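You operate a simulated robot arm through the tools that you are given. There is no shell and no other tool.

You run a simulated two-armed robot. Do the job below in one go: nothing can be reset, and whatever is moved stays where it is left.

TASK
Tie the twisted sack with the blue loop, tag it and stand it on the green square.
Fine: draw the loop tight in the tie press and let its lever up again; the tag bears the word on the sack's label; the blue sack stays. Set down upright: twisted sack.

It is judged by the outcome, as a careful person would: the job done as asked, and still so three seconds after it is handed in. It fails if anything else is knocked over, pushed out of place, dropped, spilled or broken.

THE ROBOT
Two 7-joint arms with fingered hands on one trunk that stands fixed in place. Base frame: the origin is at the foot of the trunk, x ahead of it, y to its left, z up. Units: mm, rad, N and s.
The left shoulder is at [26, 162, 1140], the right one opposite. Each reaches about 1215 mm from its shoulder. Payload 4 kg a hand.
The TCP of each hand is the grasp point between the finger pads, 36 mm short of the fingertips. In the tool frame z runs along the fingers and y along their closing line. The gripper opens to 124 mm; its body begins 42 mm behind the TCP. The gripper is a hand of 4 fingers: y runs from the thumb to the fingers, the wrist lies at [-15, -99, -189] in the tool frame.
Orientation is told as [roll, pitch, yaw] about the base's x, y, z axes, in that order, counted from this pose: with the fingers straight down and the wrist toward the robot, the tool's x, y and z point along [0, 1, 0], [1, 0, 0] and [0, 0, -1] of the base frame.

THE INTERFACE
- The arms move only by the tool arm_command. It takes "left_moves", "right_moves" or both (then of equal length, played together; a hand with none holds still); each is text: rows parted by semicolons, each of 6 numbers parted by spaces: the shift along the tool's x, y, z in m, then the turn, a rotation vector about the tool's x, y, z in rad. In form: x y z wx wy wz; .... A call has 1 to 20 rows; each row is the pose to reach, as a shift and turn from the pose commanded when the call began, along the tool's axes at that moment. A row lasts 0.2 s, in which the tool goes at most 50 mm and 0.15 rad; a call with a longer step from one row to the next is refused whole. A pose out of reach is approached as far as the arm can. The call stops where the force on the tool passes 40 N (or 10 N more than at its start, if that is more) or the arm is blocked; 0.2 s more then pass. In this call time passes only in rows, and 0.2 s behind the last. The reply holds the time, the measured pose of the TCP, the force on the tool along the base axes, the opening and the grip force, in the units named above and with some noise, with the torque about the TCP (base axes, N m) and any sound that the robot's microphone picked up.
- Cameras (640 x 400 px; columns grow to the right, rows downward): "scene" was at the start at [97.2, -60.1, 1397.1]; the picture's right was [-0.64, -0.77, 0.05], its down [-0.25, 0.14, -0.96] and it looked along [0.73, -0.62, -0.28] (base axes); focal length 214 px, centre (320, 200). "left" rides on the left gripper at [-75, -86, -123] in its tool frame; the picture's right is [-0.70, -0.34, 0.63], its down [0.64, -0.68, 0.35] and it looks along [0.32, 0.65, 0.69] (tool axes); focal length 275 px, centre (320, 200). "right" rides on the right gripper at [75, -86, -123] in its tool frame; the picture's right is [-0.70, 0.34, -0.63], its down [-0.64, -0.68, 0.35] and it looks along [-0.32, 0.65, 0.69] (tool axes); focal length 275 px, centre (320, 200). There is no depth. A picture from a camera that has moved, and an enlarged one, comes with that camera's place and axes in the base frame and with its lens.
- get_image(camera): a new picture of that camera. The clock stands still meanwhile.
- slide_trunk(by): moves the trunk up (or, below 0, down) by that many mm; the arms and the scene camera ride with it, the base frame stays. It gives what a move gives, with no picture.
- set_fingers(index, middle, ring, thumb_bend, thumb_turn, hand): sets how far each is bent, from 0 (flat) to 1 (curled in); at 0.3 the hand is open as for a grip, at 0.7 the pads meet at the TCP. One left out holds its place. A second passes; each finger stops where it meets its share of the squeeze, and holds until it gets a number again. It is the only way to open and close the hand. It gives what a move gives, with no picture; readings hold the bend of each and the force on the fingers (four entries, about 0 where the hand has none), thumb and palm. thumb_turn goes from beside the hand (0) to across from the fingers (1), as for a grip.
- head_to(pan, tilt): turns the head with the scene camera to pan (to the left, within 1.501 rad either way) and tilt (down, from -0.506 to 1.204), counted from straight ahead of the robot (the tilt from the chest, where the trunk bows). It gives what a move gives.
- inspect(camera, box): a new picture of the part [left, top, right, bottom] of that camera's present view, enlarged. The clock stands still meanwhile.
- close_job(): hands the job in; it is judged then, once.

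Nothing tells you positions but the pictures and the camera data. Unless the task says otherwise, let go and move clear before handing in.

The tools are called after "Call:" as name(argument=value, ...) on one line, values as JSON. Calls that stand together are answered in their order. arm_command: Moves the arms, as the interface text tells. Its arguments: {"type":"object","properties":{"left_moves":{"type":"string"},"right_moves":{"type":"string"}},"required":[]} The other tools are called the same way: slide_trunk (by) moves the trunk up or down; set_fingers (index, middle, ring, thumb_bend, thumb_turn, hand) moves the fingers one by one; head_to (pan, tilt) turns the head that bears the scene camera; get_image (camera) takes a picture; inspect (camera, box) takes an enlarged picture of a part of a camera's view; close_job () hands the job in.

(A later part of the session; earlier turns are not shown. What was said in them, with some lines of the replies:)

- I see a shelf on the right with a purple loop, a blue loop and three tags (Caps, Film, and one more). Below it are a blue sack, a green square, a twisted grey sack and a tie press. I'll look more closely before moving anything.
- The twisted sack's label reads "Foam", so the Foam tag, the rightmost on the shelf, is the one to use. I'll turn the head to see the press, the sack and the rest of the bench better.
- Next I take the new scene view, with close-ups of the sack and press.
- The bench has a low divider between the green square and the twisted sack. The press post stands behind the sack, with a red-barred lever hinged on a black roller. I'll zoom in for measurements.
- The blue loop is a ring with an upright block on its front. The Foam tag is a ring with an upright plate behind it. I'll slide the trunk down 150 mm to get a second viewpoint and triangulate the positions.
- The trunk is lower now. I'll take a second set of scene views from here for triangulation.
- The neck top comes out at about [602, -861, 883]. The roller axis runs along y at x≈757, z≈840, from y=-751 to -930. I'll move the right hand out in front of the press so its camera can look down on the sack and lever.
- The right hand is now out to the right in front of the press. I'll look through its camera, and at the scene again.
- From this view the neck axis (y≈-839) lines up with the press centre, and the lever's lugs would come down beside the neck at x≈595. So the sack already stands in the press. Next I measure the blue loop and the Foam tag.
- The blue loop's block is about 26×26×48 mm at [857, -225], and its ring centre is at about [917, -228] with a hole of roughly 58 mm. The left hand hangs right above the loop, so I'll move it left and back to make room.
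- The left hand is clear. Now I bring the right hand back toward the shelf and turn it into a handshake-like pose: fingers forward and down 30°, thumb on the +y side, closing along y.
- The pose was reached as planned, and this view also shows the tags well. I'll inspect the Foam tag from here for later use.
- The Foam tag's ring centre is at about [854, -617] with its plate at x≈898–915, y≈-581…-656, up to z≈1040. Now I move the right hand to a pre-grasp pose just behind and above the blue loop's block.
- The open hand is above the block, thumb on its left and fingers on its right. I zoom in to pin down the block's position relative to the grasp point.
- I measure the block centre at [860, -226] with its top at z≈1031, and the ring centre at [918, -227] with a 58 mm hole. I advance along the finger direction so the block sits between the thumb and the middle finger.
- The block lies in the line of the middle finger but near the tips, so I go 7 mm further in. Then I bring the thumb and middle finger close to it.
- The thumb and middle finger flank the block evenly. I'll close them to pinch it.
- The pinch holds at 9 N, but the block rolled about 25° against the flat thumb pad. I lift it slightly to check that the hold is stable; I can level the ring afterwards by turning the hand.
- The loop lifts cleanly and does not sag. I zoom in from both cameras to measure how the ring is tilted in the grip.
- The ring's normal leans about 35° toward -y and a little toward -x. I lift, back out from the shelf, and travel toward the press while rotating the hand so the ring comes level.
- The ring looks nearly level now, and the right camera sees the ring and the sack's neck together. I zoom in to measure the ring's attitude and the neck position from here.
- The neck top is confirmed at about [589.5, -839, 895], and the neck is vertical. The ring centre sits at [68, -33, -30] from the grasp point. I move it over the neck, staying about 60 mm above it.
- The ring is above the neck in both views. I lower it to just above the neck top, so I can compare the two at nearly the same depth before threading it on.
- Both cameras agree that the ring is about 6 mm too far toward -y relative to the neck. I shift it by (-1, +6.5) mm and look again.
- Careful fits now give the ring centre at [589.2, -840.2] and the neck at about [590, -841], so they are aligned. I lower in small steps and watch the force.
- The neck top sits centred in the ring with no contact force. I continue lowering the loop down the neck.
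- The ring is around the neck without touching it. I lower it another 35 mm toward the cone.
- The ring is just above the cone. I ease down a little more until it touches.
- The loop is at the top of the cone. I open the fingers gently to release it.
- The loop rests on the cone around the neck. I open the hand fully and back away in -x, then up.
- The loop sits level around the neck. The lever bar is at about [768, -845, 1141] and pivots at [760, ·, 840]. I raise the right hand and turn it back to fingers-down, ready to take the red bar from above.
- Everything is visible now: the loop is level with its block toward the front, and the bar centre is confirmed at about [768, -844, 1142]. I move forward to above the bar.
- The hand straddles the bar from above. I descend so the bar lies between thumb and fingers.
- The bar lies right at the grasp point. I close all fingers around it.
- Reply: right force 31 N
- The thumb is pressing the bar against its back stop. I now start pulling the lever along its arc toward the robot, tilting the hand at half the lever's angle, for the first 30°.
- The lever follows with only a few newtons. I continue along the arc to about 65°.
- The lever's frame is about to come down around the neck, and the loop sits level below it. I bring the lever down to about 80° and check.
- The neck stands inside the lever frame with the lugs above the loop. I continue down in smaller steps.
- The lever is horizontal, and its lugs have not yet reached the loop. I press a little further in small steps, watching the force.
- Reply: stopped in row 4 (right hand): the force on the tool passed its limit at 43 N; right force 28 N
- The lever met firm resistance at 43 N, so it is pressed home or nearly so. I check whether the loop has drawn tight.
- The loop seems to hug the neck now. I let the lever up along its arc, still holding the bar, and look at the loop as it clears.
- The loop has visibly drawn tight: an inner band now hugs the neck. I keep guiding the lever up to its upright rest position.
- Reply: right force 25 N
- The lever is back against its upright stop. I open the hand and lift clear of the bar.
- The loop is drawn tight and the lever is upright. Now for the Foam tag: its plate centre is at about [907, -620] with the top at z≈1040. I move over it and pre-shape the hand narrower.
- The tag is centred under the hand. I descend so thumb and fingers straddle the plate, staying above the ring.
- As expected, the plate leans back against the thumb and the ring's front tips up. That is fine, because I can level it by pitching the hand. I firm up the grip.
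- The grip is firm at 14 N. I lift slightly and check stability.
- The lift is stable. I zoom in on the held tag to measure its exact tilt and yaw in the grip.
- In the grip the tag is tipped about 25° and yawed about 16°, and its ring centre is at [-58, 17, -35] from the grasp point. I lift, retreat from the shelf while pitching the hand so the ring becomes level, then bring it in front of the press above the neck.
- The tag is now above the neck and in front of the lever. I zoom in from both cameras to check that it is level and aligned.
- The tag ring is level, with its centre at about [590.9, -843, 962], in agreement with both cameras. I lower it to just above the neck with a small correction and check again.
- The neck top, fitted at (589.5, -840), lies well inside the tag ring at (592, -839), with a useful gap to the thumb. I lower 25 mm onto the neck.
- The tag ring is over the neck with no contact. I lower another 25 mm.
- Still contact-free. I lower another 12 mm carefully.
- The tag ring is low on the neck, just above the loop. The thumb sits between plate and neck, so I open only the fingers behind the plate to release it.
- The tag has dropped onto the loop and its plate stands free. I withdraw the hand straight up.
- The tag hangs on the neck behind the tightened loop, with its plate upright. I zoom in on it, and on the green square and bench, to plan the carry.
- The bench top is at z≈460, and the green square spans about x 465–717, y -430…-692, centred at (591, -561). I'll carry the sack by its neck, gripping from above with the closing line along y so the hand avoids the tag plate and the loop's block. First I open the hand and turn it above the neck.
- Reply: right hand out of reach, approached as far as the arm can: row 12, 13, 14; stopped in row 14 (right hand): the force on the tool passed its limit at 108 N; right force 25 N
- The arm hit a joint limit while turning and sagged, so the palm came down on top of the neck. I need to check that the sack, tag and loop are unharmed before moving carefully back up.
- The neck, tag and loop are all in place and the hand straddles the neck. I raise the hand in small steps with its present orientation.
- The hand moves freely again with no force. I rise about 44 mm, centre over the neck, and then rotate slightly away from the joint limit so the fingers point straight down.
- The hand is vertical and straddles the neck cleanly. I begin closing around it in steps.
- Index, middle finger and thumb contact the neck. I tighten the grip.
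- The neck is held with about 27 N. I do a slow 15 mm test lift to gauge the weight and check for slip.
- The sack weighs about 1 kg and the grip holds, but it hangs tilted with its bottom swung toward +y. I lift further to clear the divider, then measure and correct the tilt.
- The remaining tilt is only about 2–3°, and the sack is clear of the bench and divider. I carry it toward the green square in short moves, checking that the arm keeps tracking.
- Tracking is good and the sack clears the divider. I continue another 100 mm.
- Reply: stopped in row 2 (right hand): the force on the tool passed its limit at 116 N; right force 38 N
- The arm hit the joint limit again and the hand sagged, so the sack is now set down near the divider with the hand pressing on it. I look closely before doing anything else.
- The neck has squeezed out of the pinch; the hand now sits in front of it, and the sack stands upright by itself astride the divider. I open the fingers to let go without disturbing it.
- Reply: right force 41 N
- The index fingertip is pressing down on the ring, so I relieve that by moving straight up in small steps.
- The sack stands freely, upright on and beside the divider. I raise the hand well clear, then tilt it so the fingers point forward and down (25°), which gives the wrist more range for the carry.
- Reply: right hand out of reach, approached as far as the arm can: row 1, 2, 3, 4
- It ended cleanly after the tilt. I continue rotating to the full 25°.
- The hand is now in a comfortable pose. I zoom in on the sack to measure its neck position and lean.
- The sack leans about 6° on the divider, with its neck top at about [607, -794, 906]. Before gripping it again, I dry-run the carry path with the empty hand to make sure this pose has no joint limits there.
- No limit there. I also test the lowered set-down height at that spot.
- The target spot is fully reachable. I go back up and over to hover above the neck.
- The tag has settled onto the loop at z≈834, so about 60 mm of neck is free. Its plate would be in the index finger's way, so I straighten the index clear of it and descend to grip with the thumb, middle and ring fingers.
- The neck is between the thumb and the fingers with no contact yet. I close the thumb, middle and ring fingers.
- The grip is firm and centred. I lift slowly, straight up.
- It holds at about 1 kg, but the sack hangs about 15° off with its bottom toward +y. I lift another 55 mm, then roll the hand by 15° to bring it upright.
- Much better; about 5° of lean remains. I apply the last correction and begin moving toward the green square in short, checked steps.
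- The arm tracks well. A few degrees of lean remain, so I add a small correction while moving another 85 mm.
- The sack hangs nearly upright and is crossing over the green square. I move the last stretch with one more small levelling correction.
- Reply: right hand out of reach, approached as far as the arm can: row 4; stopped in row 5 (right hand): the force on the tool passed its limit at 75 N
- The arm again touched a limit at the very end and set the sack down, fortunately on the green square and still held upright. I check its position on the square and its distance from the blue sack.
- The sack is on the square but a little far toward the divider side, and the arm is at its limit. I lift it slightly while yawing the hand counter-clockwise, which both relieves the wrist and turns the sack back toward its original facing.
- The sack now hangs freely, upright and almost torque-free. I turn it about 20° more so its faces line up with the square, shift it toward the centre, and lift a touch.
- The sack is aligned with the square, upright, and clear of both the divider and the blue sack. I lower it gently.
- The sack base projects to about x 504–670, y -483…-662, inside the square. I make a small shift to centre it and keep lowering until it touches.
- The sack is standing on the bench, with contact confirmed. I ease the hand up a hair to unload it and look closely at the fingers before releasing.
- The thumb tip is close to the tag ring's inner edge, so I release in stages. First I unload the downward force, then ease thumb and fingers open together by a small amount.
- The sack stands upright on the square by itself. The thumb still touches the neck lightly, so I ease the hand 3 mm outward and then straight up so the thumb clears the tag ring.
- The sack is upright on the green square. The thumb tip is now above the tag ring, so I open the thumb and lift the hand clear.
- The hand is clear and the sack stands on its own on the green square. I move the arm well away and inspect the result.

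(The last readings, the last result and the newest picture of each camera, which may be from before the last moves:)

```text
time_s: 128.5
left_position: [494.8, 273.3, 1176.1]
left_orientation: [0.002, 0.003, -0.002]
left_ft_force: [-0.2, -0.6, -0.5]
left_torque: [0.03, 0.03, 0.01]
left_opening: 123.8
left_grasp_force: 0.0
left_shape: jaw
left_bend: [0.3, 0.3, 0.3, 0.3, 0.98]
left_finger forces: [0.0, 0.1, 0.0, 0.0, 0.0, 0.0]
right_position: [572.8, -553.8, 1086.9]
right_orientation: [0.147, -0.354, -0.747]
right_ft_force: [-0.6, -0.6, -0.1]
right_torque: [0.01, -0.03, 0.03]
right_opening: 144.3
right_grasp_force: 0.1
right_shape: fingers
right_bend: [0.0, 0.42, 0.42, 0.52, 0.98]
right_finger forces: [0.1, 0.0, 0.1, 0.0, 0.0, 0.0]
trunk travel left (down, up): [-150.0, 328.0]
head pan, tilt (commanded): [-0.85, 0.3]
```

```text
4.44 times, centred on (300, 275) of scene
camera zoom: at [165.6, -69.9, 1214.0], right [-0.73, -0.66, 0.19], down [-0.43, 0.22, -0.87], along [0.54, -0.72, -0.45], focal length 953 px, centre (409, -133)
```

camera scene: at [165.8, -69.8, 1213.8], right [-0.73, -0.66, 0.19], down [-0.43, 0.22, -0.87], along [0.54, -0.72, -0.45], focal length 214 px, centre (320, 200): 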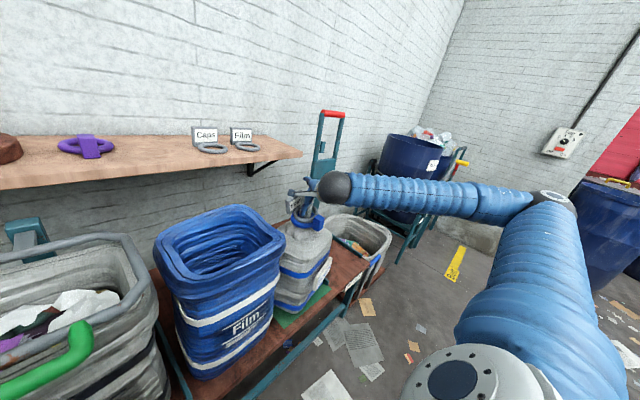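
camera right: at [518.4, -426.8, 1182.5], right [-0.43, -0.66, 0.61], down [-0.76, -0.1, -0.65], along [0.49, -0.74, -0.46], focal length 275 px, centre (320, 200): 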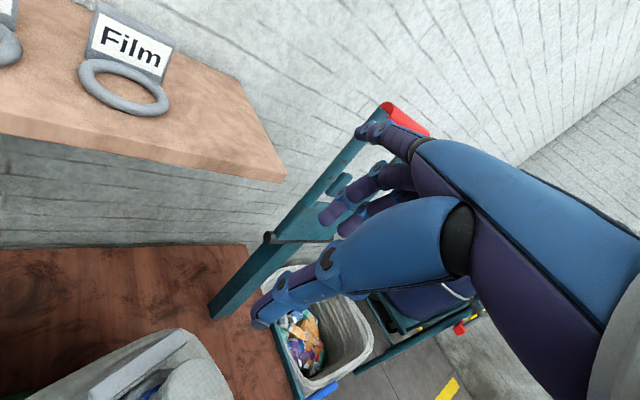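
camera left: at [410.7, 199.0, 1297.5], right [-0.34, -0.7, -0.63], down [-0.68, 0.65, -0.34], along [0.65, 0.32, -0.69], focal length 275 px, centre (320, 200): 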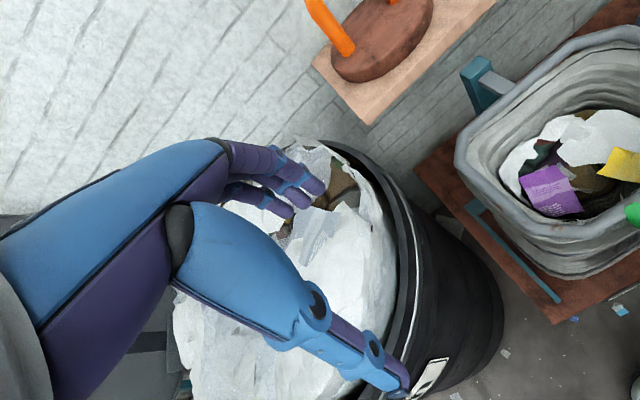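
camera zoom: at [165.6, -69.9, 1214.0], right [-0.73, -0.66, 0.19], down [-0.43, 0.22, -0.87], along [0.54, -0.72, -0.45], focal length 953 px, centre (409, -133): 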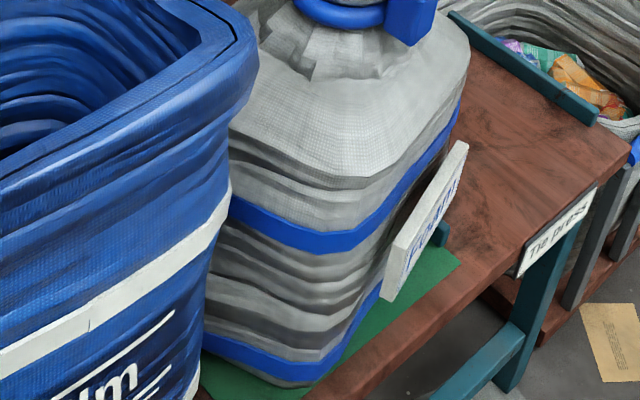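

The sack stands freely with loop and tag on, but it has turned about 25° and sits a bit toward the blue sack. I move the hand back to get a top view from its camera before deciding on a correction.

Call:
arm_command(right_moves="-0.0294 -0.0038 -0.031 0.064 0 -0.1182; -0.0588 -0.0076 -0.062 0.128 0 -0.2364; -0.0882 -0.0114 -0.0931 0.192 0 -0.3546; -0.1175 -0.0151 -0.1241 0.256 0 -0.4728; -0.1469 -0.0189 -0.1551 0.32 0 -0.591; -0.1763 -0.0227 -0.1861 0.384 0 -0.7092; -0.1763 -0.0227 -0.1861 0.384 0 -0.7092")

Call:
get_image(camera="right")

Call:
get_image(camera="scene")

```text
time_s: 130.3
left_position: [497.1, 272.9, 1174.6]
left_orientation: [0.002, 0.004, -0.004]
left_ft_force: [0.0, -0.4, -0.5]
left_torque: [-0.03, 0.04, 0.0]
left_opening: 123.8
left_grasp_force: 0.0
left_shape: jaw
left_bend: [0.3, 0.3, 0.3, 0.3, 0.98]
left_finger forces: [0.1, 0.0, 0.0, 0.0, 0.1, 0.1]
right_position: [301.8, -650.9, 1303.2]
right_orientation: [0.005, -0.282, -0.001]
right_ft_force: [1.1, 0.3, -0.6]
right_torque: [0.01, 0.04, -0.04]
right_opening: 144.0
right_grasp_force: 0.0
right_shape: fingers
right_bend: [0.0, 0.42, 0.42, 0.52, 0.98]
right_finger forces: [0.1, 0.0, 0.0, 0.0, 0.1, 0.1]
right hand out of reach, approached as far as the arm can: row 6
trunk travel left (down, up): [-150.0, 328.0]
head pan, tilt (commanded): [-0.85, 0.3]
stopped in row 7 (right hand): the arm was blocked; the commanded pose is now the measured one
```

```text
taken
camera right: at [185.5, -576.0, 1398.4], right [0.15, -0.7, 0.7], down [-0.56, -0.64, -0.52], along [0.82, -0.31, -0.49], focal length 275 px, centre (320, 200)
```

right: 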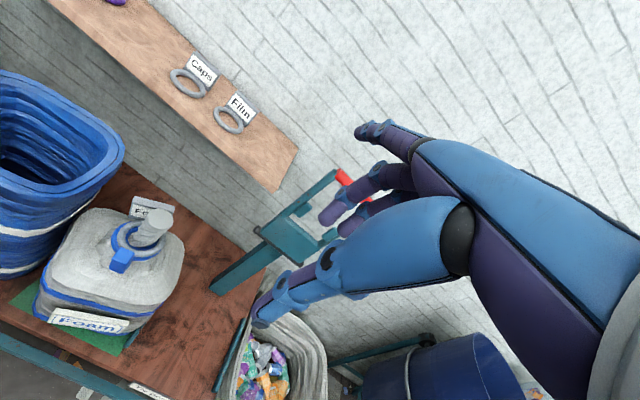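

```text
taken
camera scene: at [168.0, -70.2, 1213.1], right [-0.73, -0.66, 0.19], down [-0.43, 0.22, -0.87], along [0.53, -0.72, -0.45], focal length 214 px, centre (320, 200)
```

scene: 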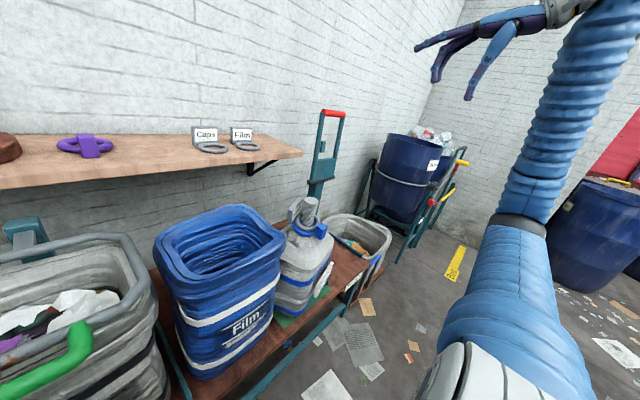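

Call:
inspect(camera="right", box=[0, 160, 240, 400])

Call:
inspect(camera="scene", box=[265, 180, 355, 320])

```text
1.67 times, centred on (120, 280) of right
camera zoom: at [185.5, -576.0, 1398.4], right [0.15, -0.7, 0.7], down [-0.56, -0.64, -0.52], along [0.82, -0.31, -0.49], focal length 459 px, centre (653, 67)
```

zoom: 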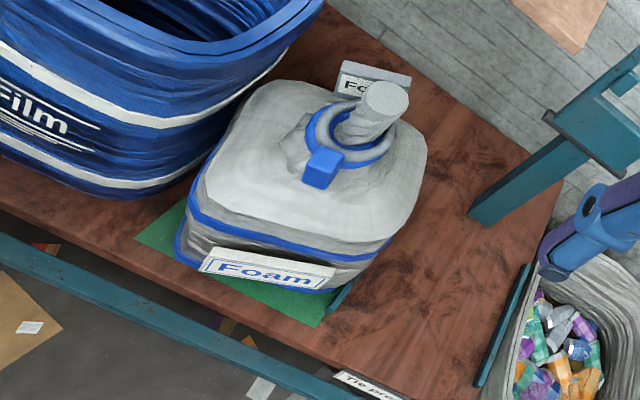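

```text
2.86 times, centred on (310, 250) of scene
camera zoom: at [168.0, -70.2, 1213.1], right [-0.73, -0.66, 0.19], down [-0.43, 0.22, -0.87], along [0.53, -0.72, -0.45], focal length 613 px, centre (349, 57)
```

zoom: 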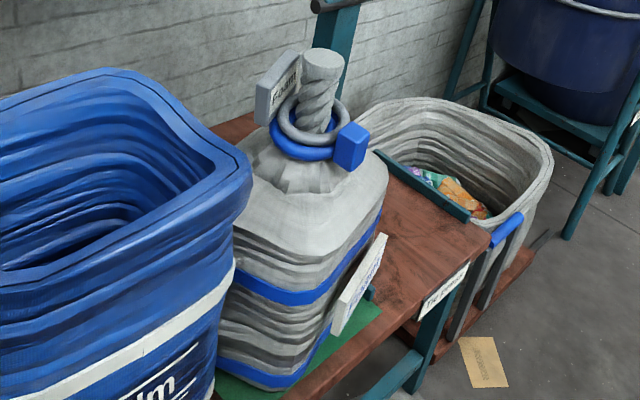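

From above, the sack's base is centred in y, but its front-left corner sits right at the near edge of the green square. A gentle low push of about 20 mm in +x near that corner will centre it and turn it straighter. I bring the right hand down in front of the bench.

Call:
set_fingers(hand="right", index=0.3, middle=0.3, ring=0.3, thumb_bend=0.6)

Call:
arm_command(right_moves="0.0114 0.0012 0.0398 0.0353 0 0; 0.0228 0.0025 0.0796 0.0705 0 0; 0.0341 0.0037 0.1194 0.1058 0 0; 0.0455 0.0049 0.1592 0.141 0 0; 0.0569 0.0061 0.1989 0.1763 0 0; 0.0683 0.0074 0.2387 0.2115 0 0; 0.0796 0.0086 0.2785 0.2468 0 0; 0.091 0.0098 0.3183 0.282 0 0; 0.091 0.0098 0.3183 0.282 0 0")

Call:
get_image(camera="right")

Call:
get_image(camera="scene")

```text
time_s: 131.3
left_position: [494.7, 274.1, 1177.8]
left_orientation: [0.003, 0.002, 0.001]
left_ft_force: [0.3, 0.0, 0.0]
left_torque: [-0.02, 0.03, 0.02]
left_opening: 123.6
left_grasp_force: 0.1
left_shape: jaw
left_bend: [0.3, 0.3, 0.3, 0.3, 0.98]
left_finger forces: [0.0, 0.1, 0.0, 0.1, 0.1, 0.1]
right_position: [299.3, -649.9, 1306.0]
right_orientation: [0.006, -0.29, -0.001]
right_ft_force: [-0.3, 0.3, -0.7]
right_torque: [0.01, -0.01, 0.0]
right_opening: 78.3
right_grasp_force: 0.0
right_shape: fingers
right_bend: [0.3, 0.3, 0.3, 0.6, 0.98]
right_finger forces: [0.0, 0.0, 0.0, 0.0, 0.0, 0.1]
trunk travel left (down, up): [-150.0, 328.0]
head pan, tilt (commanded): [-0.85, 0.3]
```

```text
time_s: 133.3
left_position: [495.5, 273.9, 1175.9]
left_orientation: [-0.001, 0.001, 0.0]
left_ft_force: [-0.9, 1.1, 0.9]
left_torque: [0.01, 0.01, 0.02]
left_opening: 123.7
left_grasp_force: 0.1
left_shape: jaw
left_bend: [0.3, 0.3, 0.3, 0.3, 0.98]
left_finger forces: [0.0, 0.0, 0.0, 0.0, 0.0, 0.0]
right_position: [399.0, -559.0, 1003.4]
right_orientation: [0.004, -0.007, -0.001]
right_ft_force: [0.8, 0.5, 0.6]
right_torque: [-0.01, -0.01, -0.02]
right_opening: 78.4
right_grasp_force: 0.0
right_shape: fingers
right_bend: [0.3, 0.3, 0.3, 0.6, 0.98]
right_finger forces: [0.0, 0.0, 0.0, 0.0, 0.1, 0.0]
trunk travel left (down, up): [-150.0, 328.0]
head pan, tilt (commanded): [-0.85, 0.3]
```

```text
taken
camera right: at [311.4, -483.4, 1126.3], right [0.33, -0.7, 0.63], down [-0.68, -0.64, -0.35], along [0.65, -0.31, -0.69], focal length 275 px, centre (320, 200)
```

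right: 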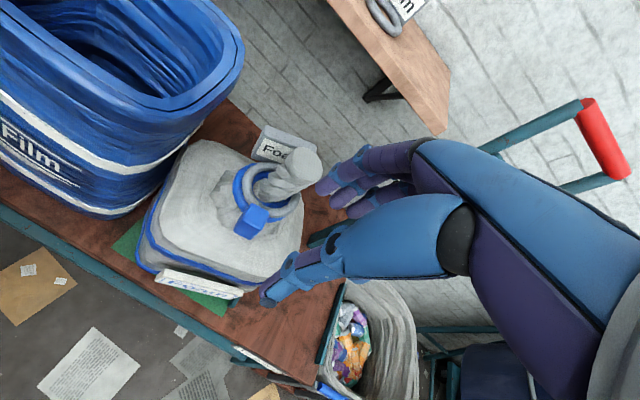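

```text
taken
camera scene: at [166.0, -70.0, 1213.9], right [-0.73, -0.66, 0.19], down [-0.43, 0.22, -0.87], along [0.54, -0.72, -0.45], focal length 214 px, centre (320, 200)
```

scene: 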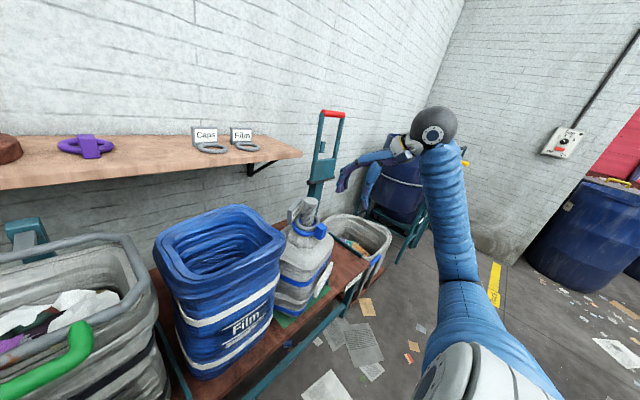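

Call:
inspect(camera="right", box=[90, 120, 330, 340])

```text
1.82 times, centred on (210, 230) of right
camera zoom: at [311.4, -483.4, 1126.3], right [0.33, -0.7, 0.63], down [-0.68, -0.64, -0.35], along [0.65, -0.31, -0.69], focal length 500 px, centre (520, 146)
```

zoom: 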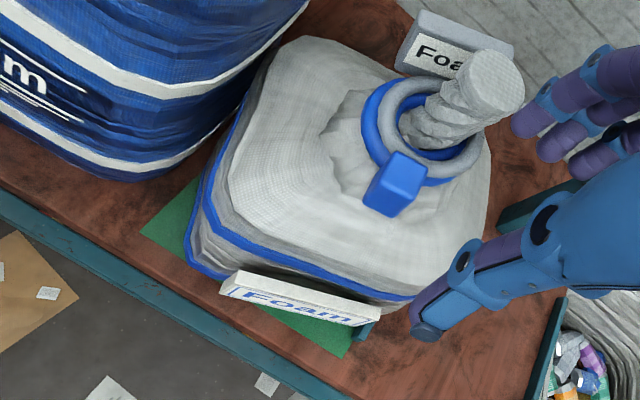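

The near-edge overhang is confirmed. I curl the middle and ring fingers so only the index tip leads, and descend in front of the bench in stages.

Call:
set_fingers(hand="right", index=0.3, middle=1.0, ring=1.0, thumb_bend=0.7)

Call:
arm_command(right_moves="0.007 -0.014 0.043 0 0 0; 0.014 -0.028 0.086 0 0 0; 0.021 -0.042 0.129 0 0 0; 0.028 -0.056 0.172 0 0 0; 0.031 -0.062 0.216 0 0 0; 0.031 -0.062 0.26 0 0 0")

Call:
get_image(camera="scene")

Call:
get_image(camera="right")

```text
time_s: 134.3
left_position: [495.4, 274.1, 1176.3]
left_orientation: [0.001, 0.001, 0.001]
left_ft_force: [0.1, 0.6, 0.9]
left_torque: [0.0, -0.01, 0.01]
left_opening: 123.7
left_grasp_force: 0.1
left_shape: jaw
left_bend: [0.3, 0.3, 0.3, 0.3, 0.98]
left_finger forces: [0.0, 0.1, 0.0, 0.1, 0.0, 0.0]
right_position: [397.8, -559.4, 1003.7]
right_orientation: [0.004, -0.007, 0.0]
right_ft_force: [0.3, 0.6, 0.0]
right_torque: [-0.03, -0.02, 0.0]
right_opening: 63.2
right_grasp_force: 0.0
right_shape: fingers
right_bend: [0.3, 1.0, 1.0, 0.7, 0.98]
right_finger forces: [0.0, 0.0, 0.1, 0.0, 0.0, 0.0]
trunk travel left (down, up): [-150.0, 328.0]
head pan, tilt (commanded): [-0.85, 0.3]
```

```text
time_s: 135.7
left_position: [495.6, 273.5, 1175.4]
left_orientation: [0.001, 0.002, 0.001]
left_ft_force: [-0.3, -0.4, 0.6]
left_torque: [-0.02, 0.03, 0.0]
left_opening: 123.9
left_grasp_force: 0.0
left_shape: jaw
left_bend: [0.3, 0.3, 0.3, 0.3, 0.98]
left_finger forces: [0.1, 0.1, 0.0, 0.0, 0.0, 0.0]
right_position: [361.8, -553.6, 737.4]
right_orientation: [0.005, -0.007, 0.002]
right_ft_force: [-0.5, -0.6, -0.4]
right_torque: [0.01, 0.01, 0.0]
right_opening: 62.8
right_grasp_force: 0.1
right_shape: fingers
right_bend: [0.3, 1.0, 1.0, 0.7, 0.98]
right_finger forces: [0.0, 0.0, 0.0, 0.1, 0.0, 0.0]
right hand out of reach, approached as far as the arm can: row 3, 4, 5, 6
trunk travel left (down, up): [-150.0, 328.0]
head pan, tilt (commanded): [-0.85, 0.3]
```

```text
taken
camera scene: at [166.1, -70.0, 1213.7], right [-0.73, -0.66, 0.19], down [-0.43, 0.22, -0.87], along [0.54, -0.72, -0.45], focal length 214 px, centre (320, 200)
```

scene: 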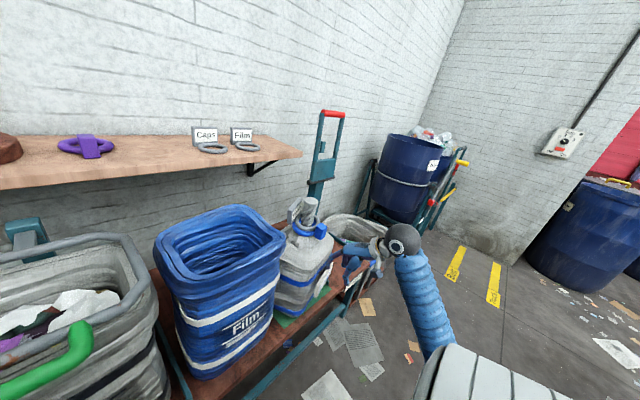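

```text
taken
camera right: at [274.5, -478.7, 860.2], right [0.33, -0.7, 0.63], down [-0.68, -0.64, -0.35], along [0.65, -0.31, -0.69], focal length 275 px, centre (320, 200)
```

right: 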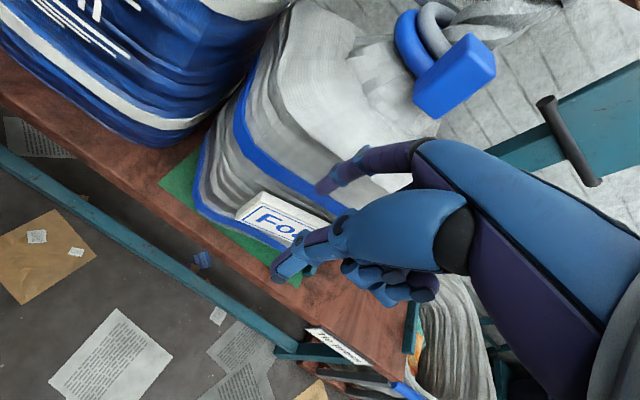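

From this close view the base corner is at about (476, -486), inside the square's near edge at x≈467. The neck top at [563, -554, 893] shows the sack upright and flat on the bench, so no push is needed. I withdraw the hand upward.

Call:
arm_command(right_moves="0 0.006 -0.044 0 0 0; -0.001 0.012 -0.088 0 0 0; -0.002 0.018 -0.132 0 0 0; -0.003 0.024 -0.176 0 0 0; -0.004 0.03 -0.22 0 0 0; -0.005 0.037 -0.263 0 0 0; -0.04 0.037 -0.29 0 0 0; -0.08 0.037 -0.31 0 0 0; -0.12 0.037 -0.33 0 0 0; -0.16 0.037 -0.35 0 0 0; -0.16 0.037 -0.35 0 0 0")

Call:
set_fingers(hand="right", index=0.3, middle=0.3, ring=0.3, thumb_bend=0.3)

Call:
get_image(camera="right")

Call:
get_image(camera="scene")

```text
time_s: 138.1
left_position: [496.1, 273.3, 1176.8]
left_orientation: [0.002, 0.001, 0.0]
left_ft_force: [0.2, -0.4, -0.5]
left_torque: [0.03, 0.02, 0.04]
left_opening: 124.2
left_grasp_force: 0.1
left_shape: jaw
left_bend: [0.3, 0.3, 0.3, 0.3, 0.98]
left_finger forces: [0.0, 0.0, 0.0, 0.0, 0.0, 0.1]
right_position: [392.3, -714.7, 1087.7]
right_orientation: [0.004, -0.008, 0.0]
right_ft_force: [-0.5, -0.2, -0.3]
right_torque: [0.02, 0.02, -0.01]
right_opening: 63.0
right_grasp_force: 0.0
right_shape: fingers
right_bend: [0.3, 1.0, 1.0, 0.7, 0.98]
right_finger forces: [0.1, 0.1, 0.1, 0.0, 0.0, 0.0]
trunk travel left (down, up): [-150.0, 328.0]
head pan, tilt (commanded): [-0.85, 0.3]
```

```text
time_s: 139.1
left_position: [495.9, 274.6, 1176.4]
left_orientation: [0.003, 0.002, -0.001]
left_ft_force: [-0.7, 0.6, -0.5]
left_torque: [0.0, -0.03, 0.0]
left_opening: 124.0
left_grasp_force: 0.0
left_shape: jaw
left_bend: [0.3, 0.3, 0.3, 0.3, 0.98]
left_finger forces: [0.1, 0.0, 0.0, 0.0, 0.1, 0.1]
right_position: [391.6, -714.4, 1088.8]
right_orientation: [0.006, -0.006, -0.001]
right_ft_force: [-0.2, 0.0, 0.2]
right_torque: [0.0, -0.04, -0.01]
right_opening: 123.1
right_grasp_force: 0.1
right_shape: fingers
right_bend: [0.3, 0.3, 0.3, 0.3, 0.98]
right_finger forces: [0.0, 0.0, 0.0, 0.0, 0.0, 0.0]
trunk travel left (down, up): [-150.0, 328.0]
head pan, tilt (commanded): [-0.85, 0.3]
```

```text
taken
camera right: at [304.5, -639.6, 1212.2], right [0.33, -0.7, 0.63], down [-0.68, -0.64, -0.35], along [0.65, -0.31, -0.69], focal length 275 px, centre (320, 200)
```

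right: 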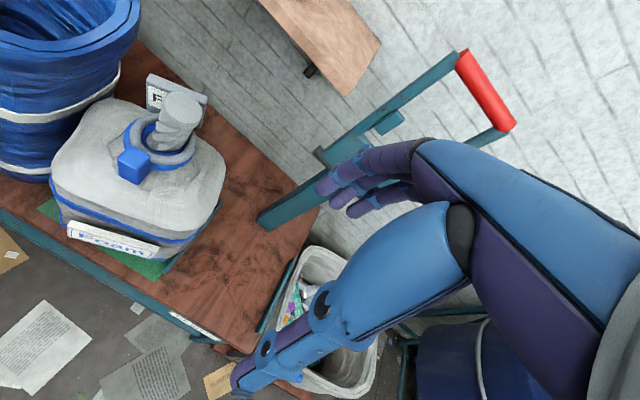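

```text
taken
camera scene: at [166.2, -70.2, 1213.7], right [-0.73, -0.66, 0.19], down [-0.43, 0.22, -0.87], along [0.54, -0.72, -0.45], focal length 214 px, centre (320, 200)
```

scene: 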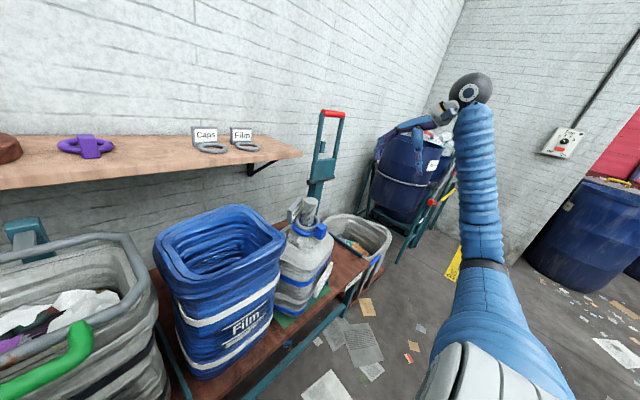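

I check the sack's right side and the divider more closely, along with everything else, before finishing.

Call:
inspect(camera="right", box=[20, 60, 300, 300])

Call:
inspect(camera="scene", box=[265, 180, 375, 320])

```text
1.67 times, centred on (160, 180) of right
camera zoom: at [304.5, -639.6, 1212.2], right [0.33, -0.7, 0.63], down [-0.68, -0.64, -0.35], along [0.65, -0.31, -0.69], focal length 459 px, centre (587, 233)
```

zoom: 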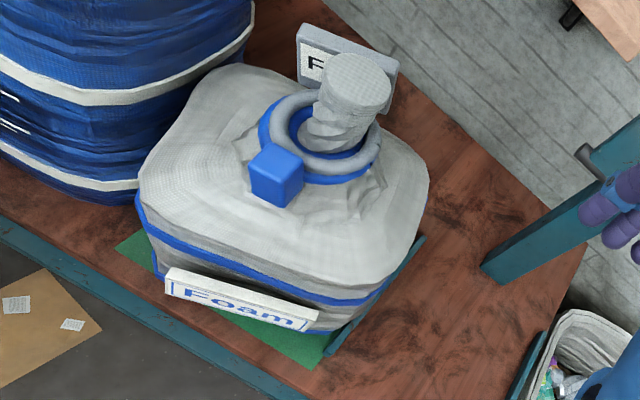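

```text
2.86 times, centred on (320, 250) of scene
camera zoom: at [166.2, -70.2, 1213.7], right [-0.73, -0.66, 0.19], down [-0.43, 0.22, -0.87], along [0.54, -0.72, -0.45], focal length 613 px, centre (320, 57)
```

zoom: 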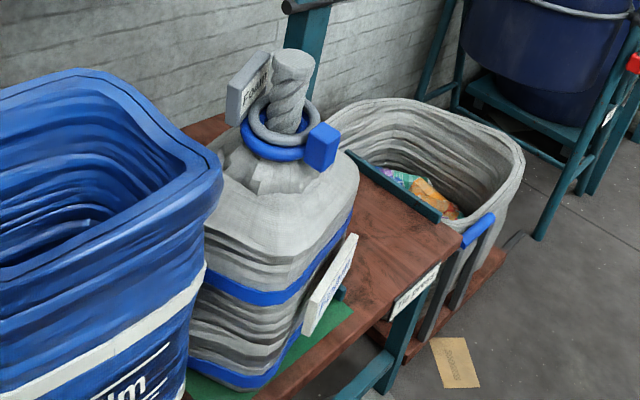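

Final check: the Foam sack stands upright and still on the green square, with the blue loop drawn tight and the Foam tag on its neck. The press lever is back up. The blue sack, the other tags and the purple loop are where they were, and both hands are clear. I hand the job in.

Call:
close_job()

```text
The job is handed in.
```

I tied the twisted sack with the blue loop, tagged it "Foam" to match its label, and stood it upright on the green square. The job is handed in.

- **Loop:** it was drawn tight in the tie press, and the lever is back up against its stop.
- **Placement:** by my measurements the whole base is inside the square. It sits about 30 mm off centre and is turned about 15°. The tightest corner has only about 6–10 mm of green left.
- **Blue sack and the rest:** the blue sack, the other two tags and the purple loop show no change of place in the camera views.

The move was not clean. The right arm hit its joint limits three times, and each time the hand sagged. The first time the palm came down on the neck, peaking at 108 N. The second time, mid-carry, the sack came down astride the divider and slipped out of the grip. The third time it was set down hard on the square. I re-gripped it each time it was needed. It never fell over, and the tag and loop stayed on.
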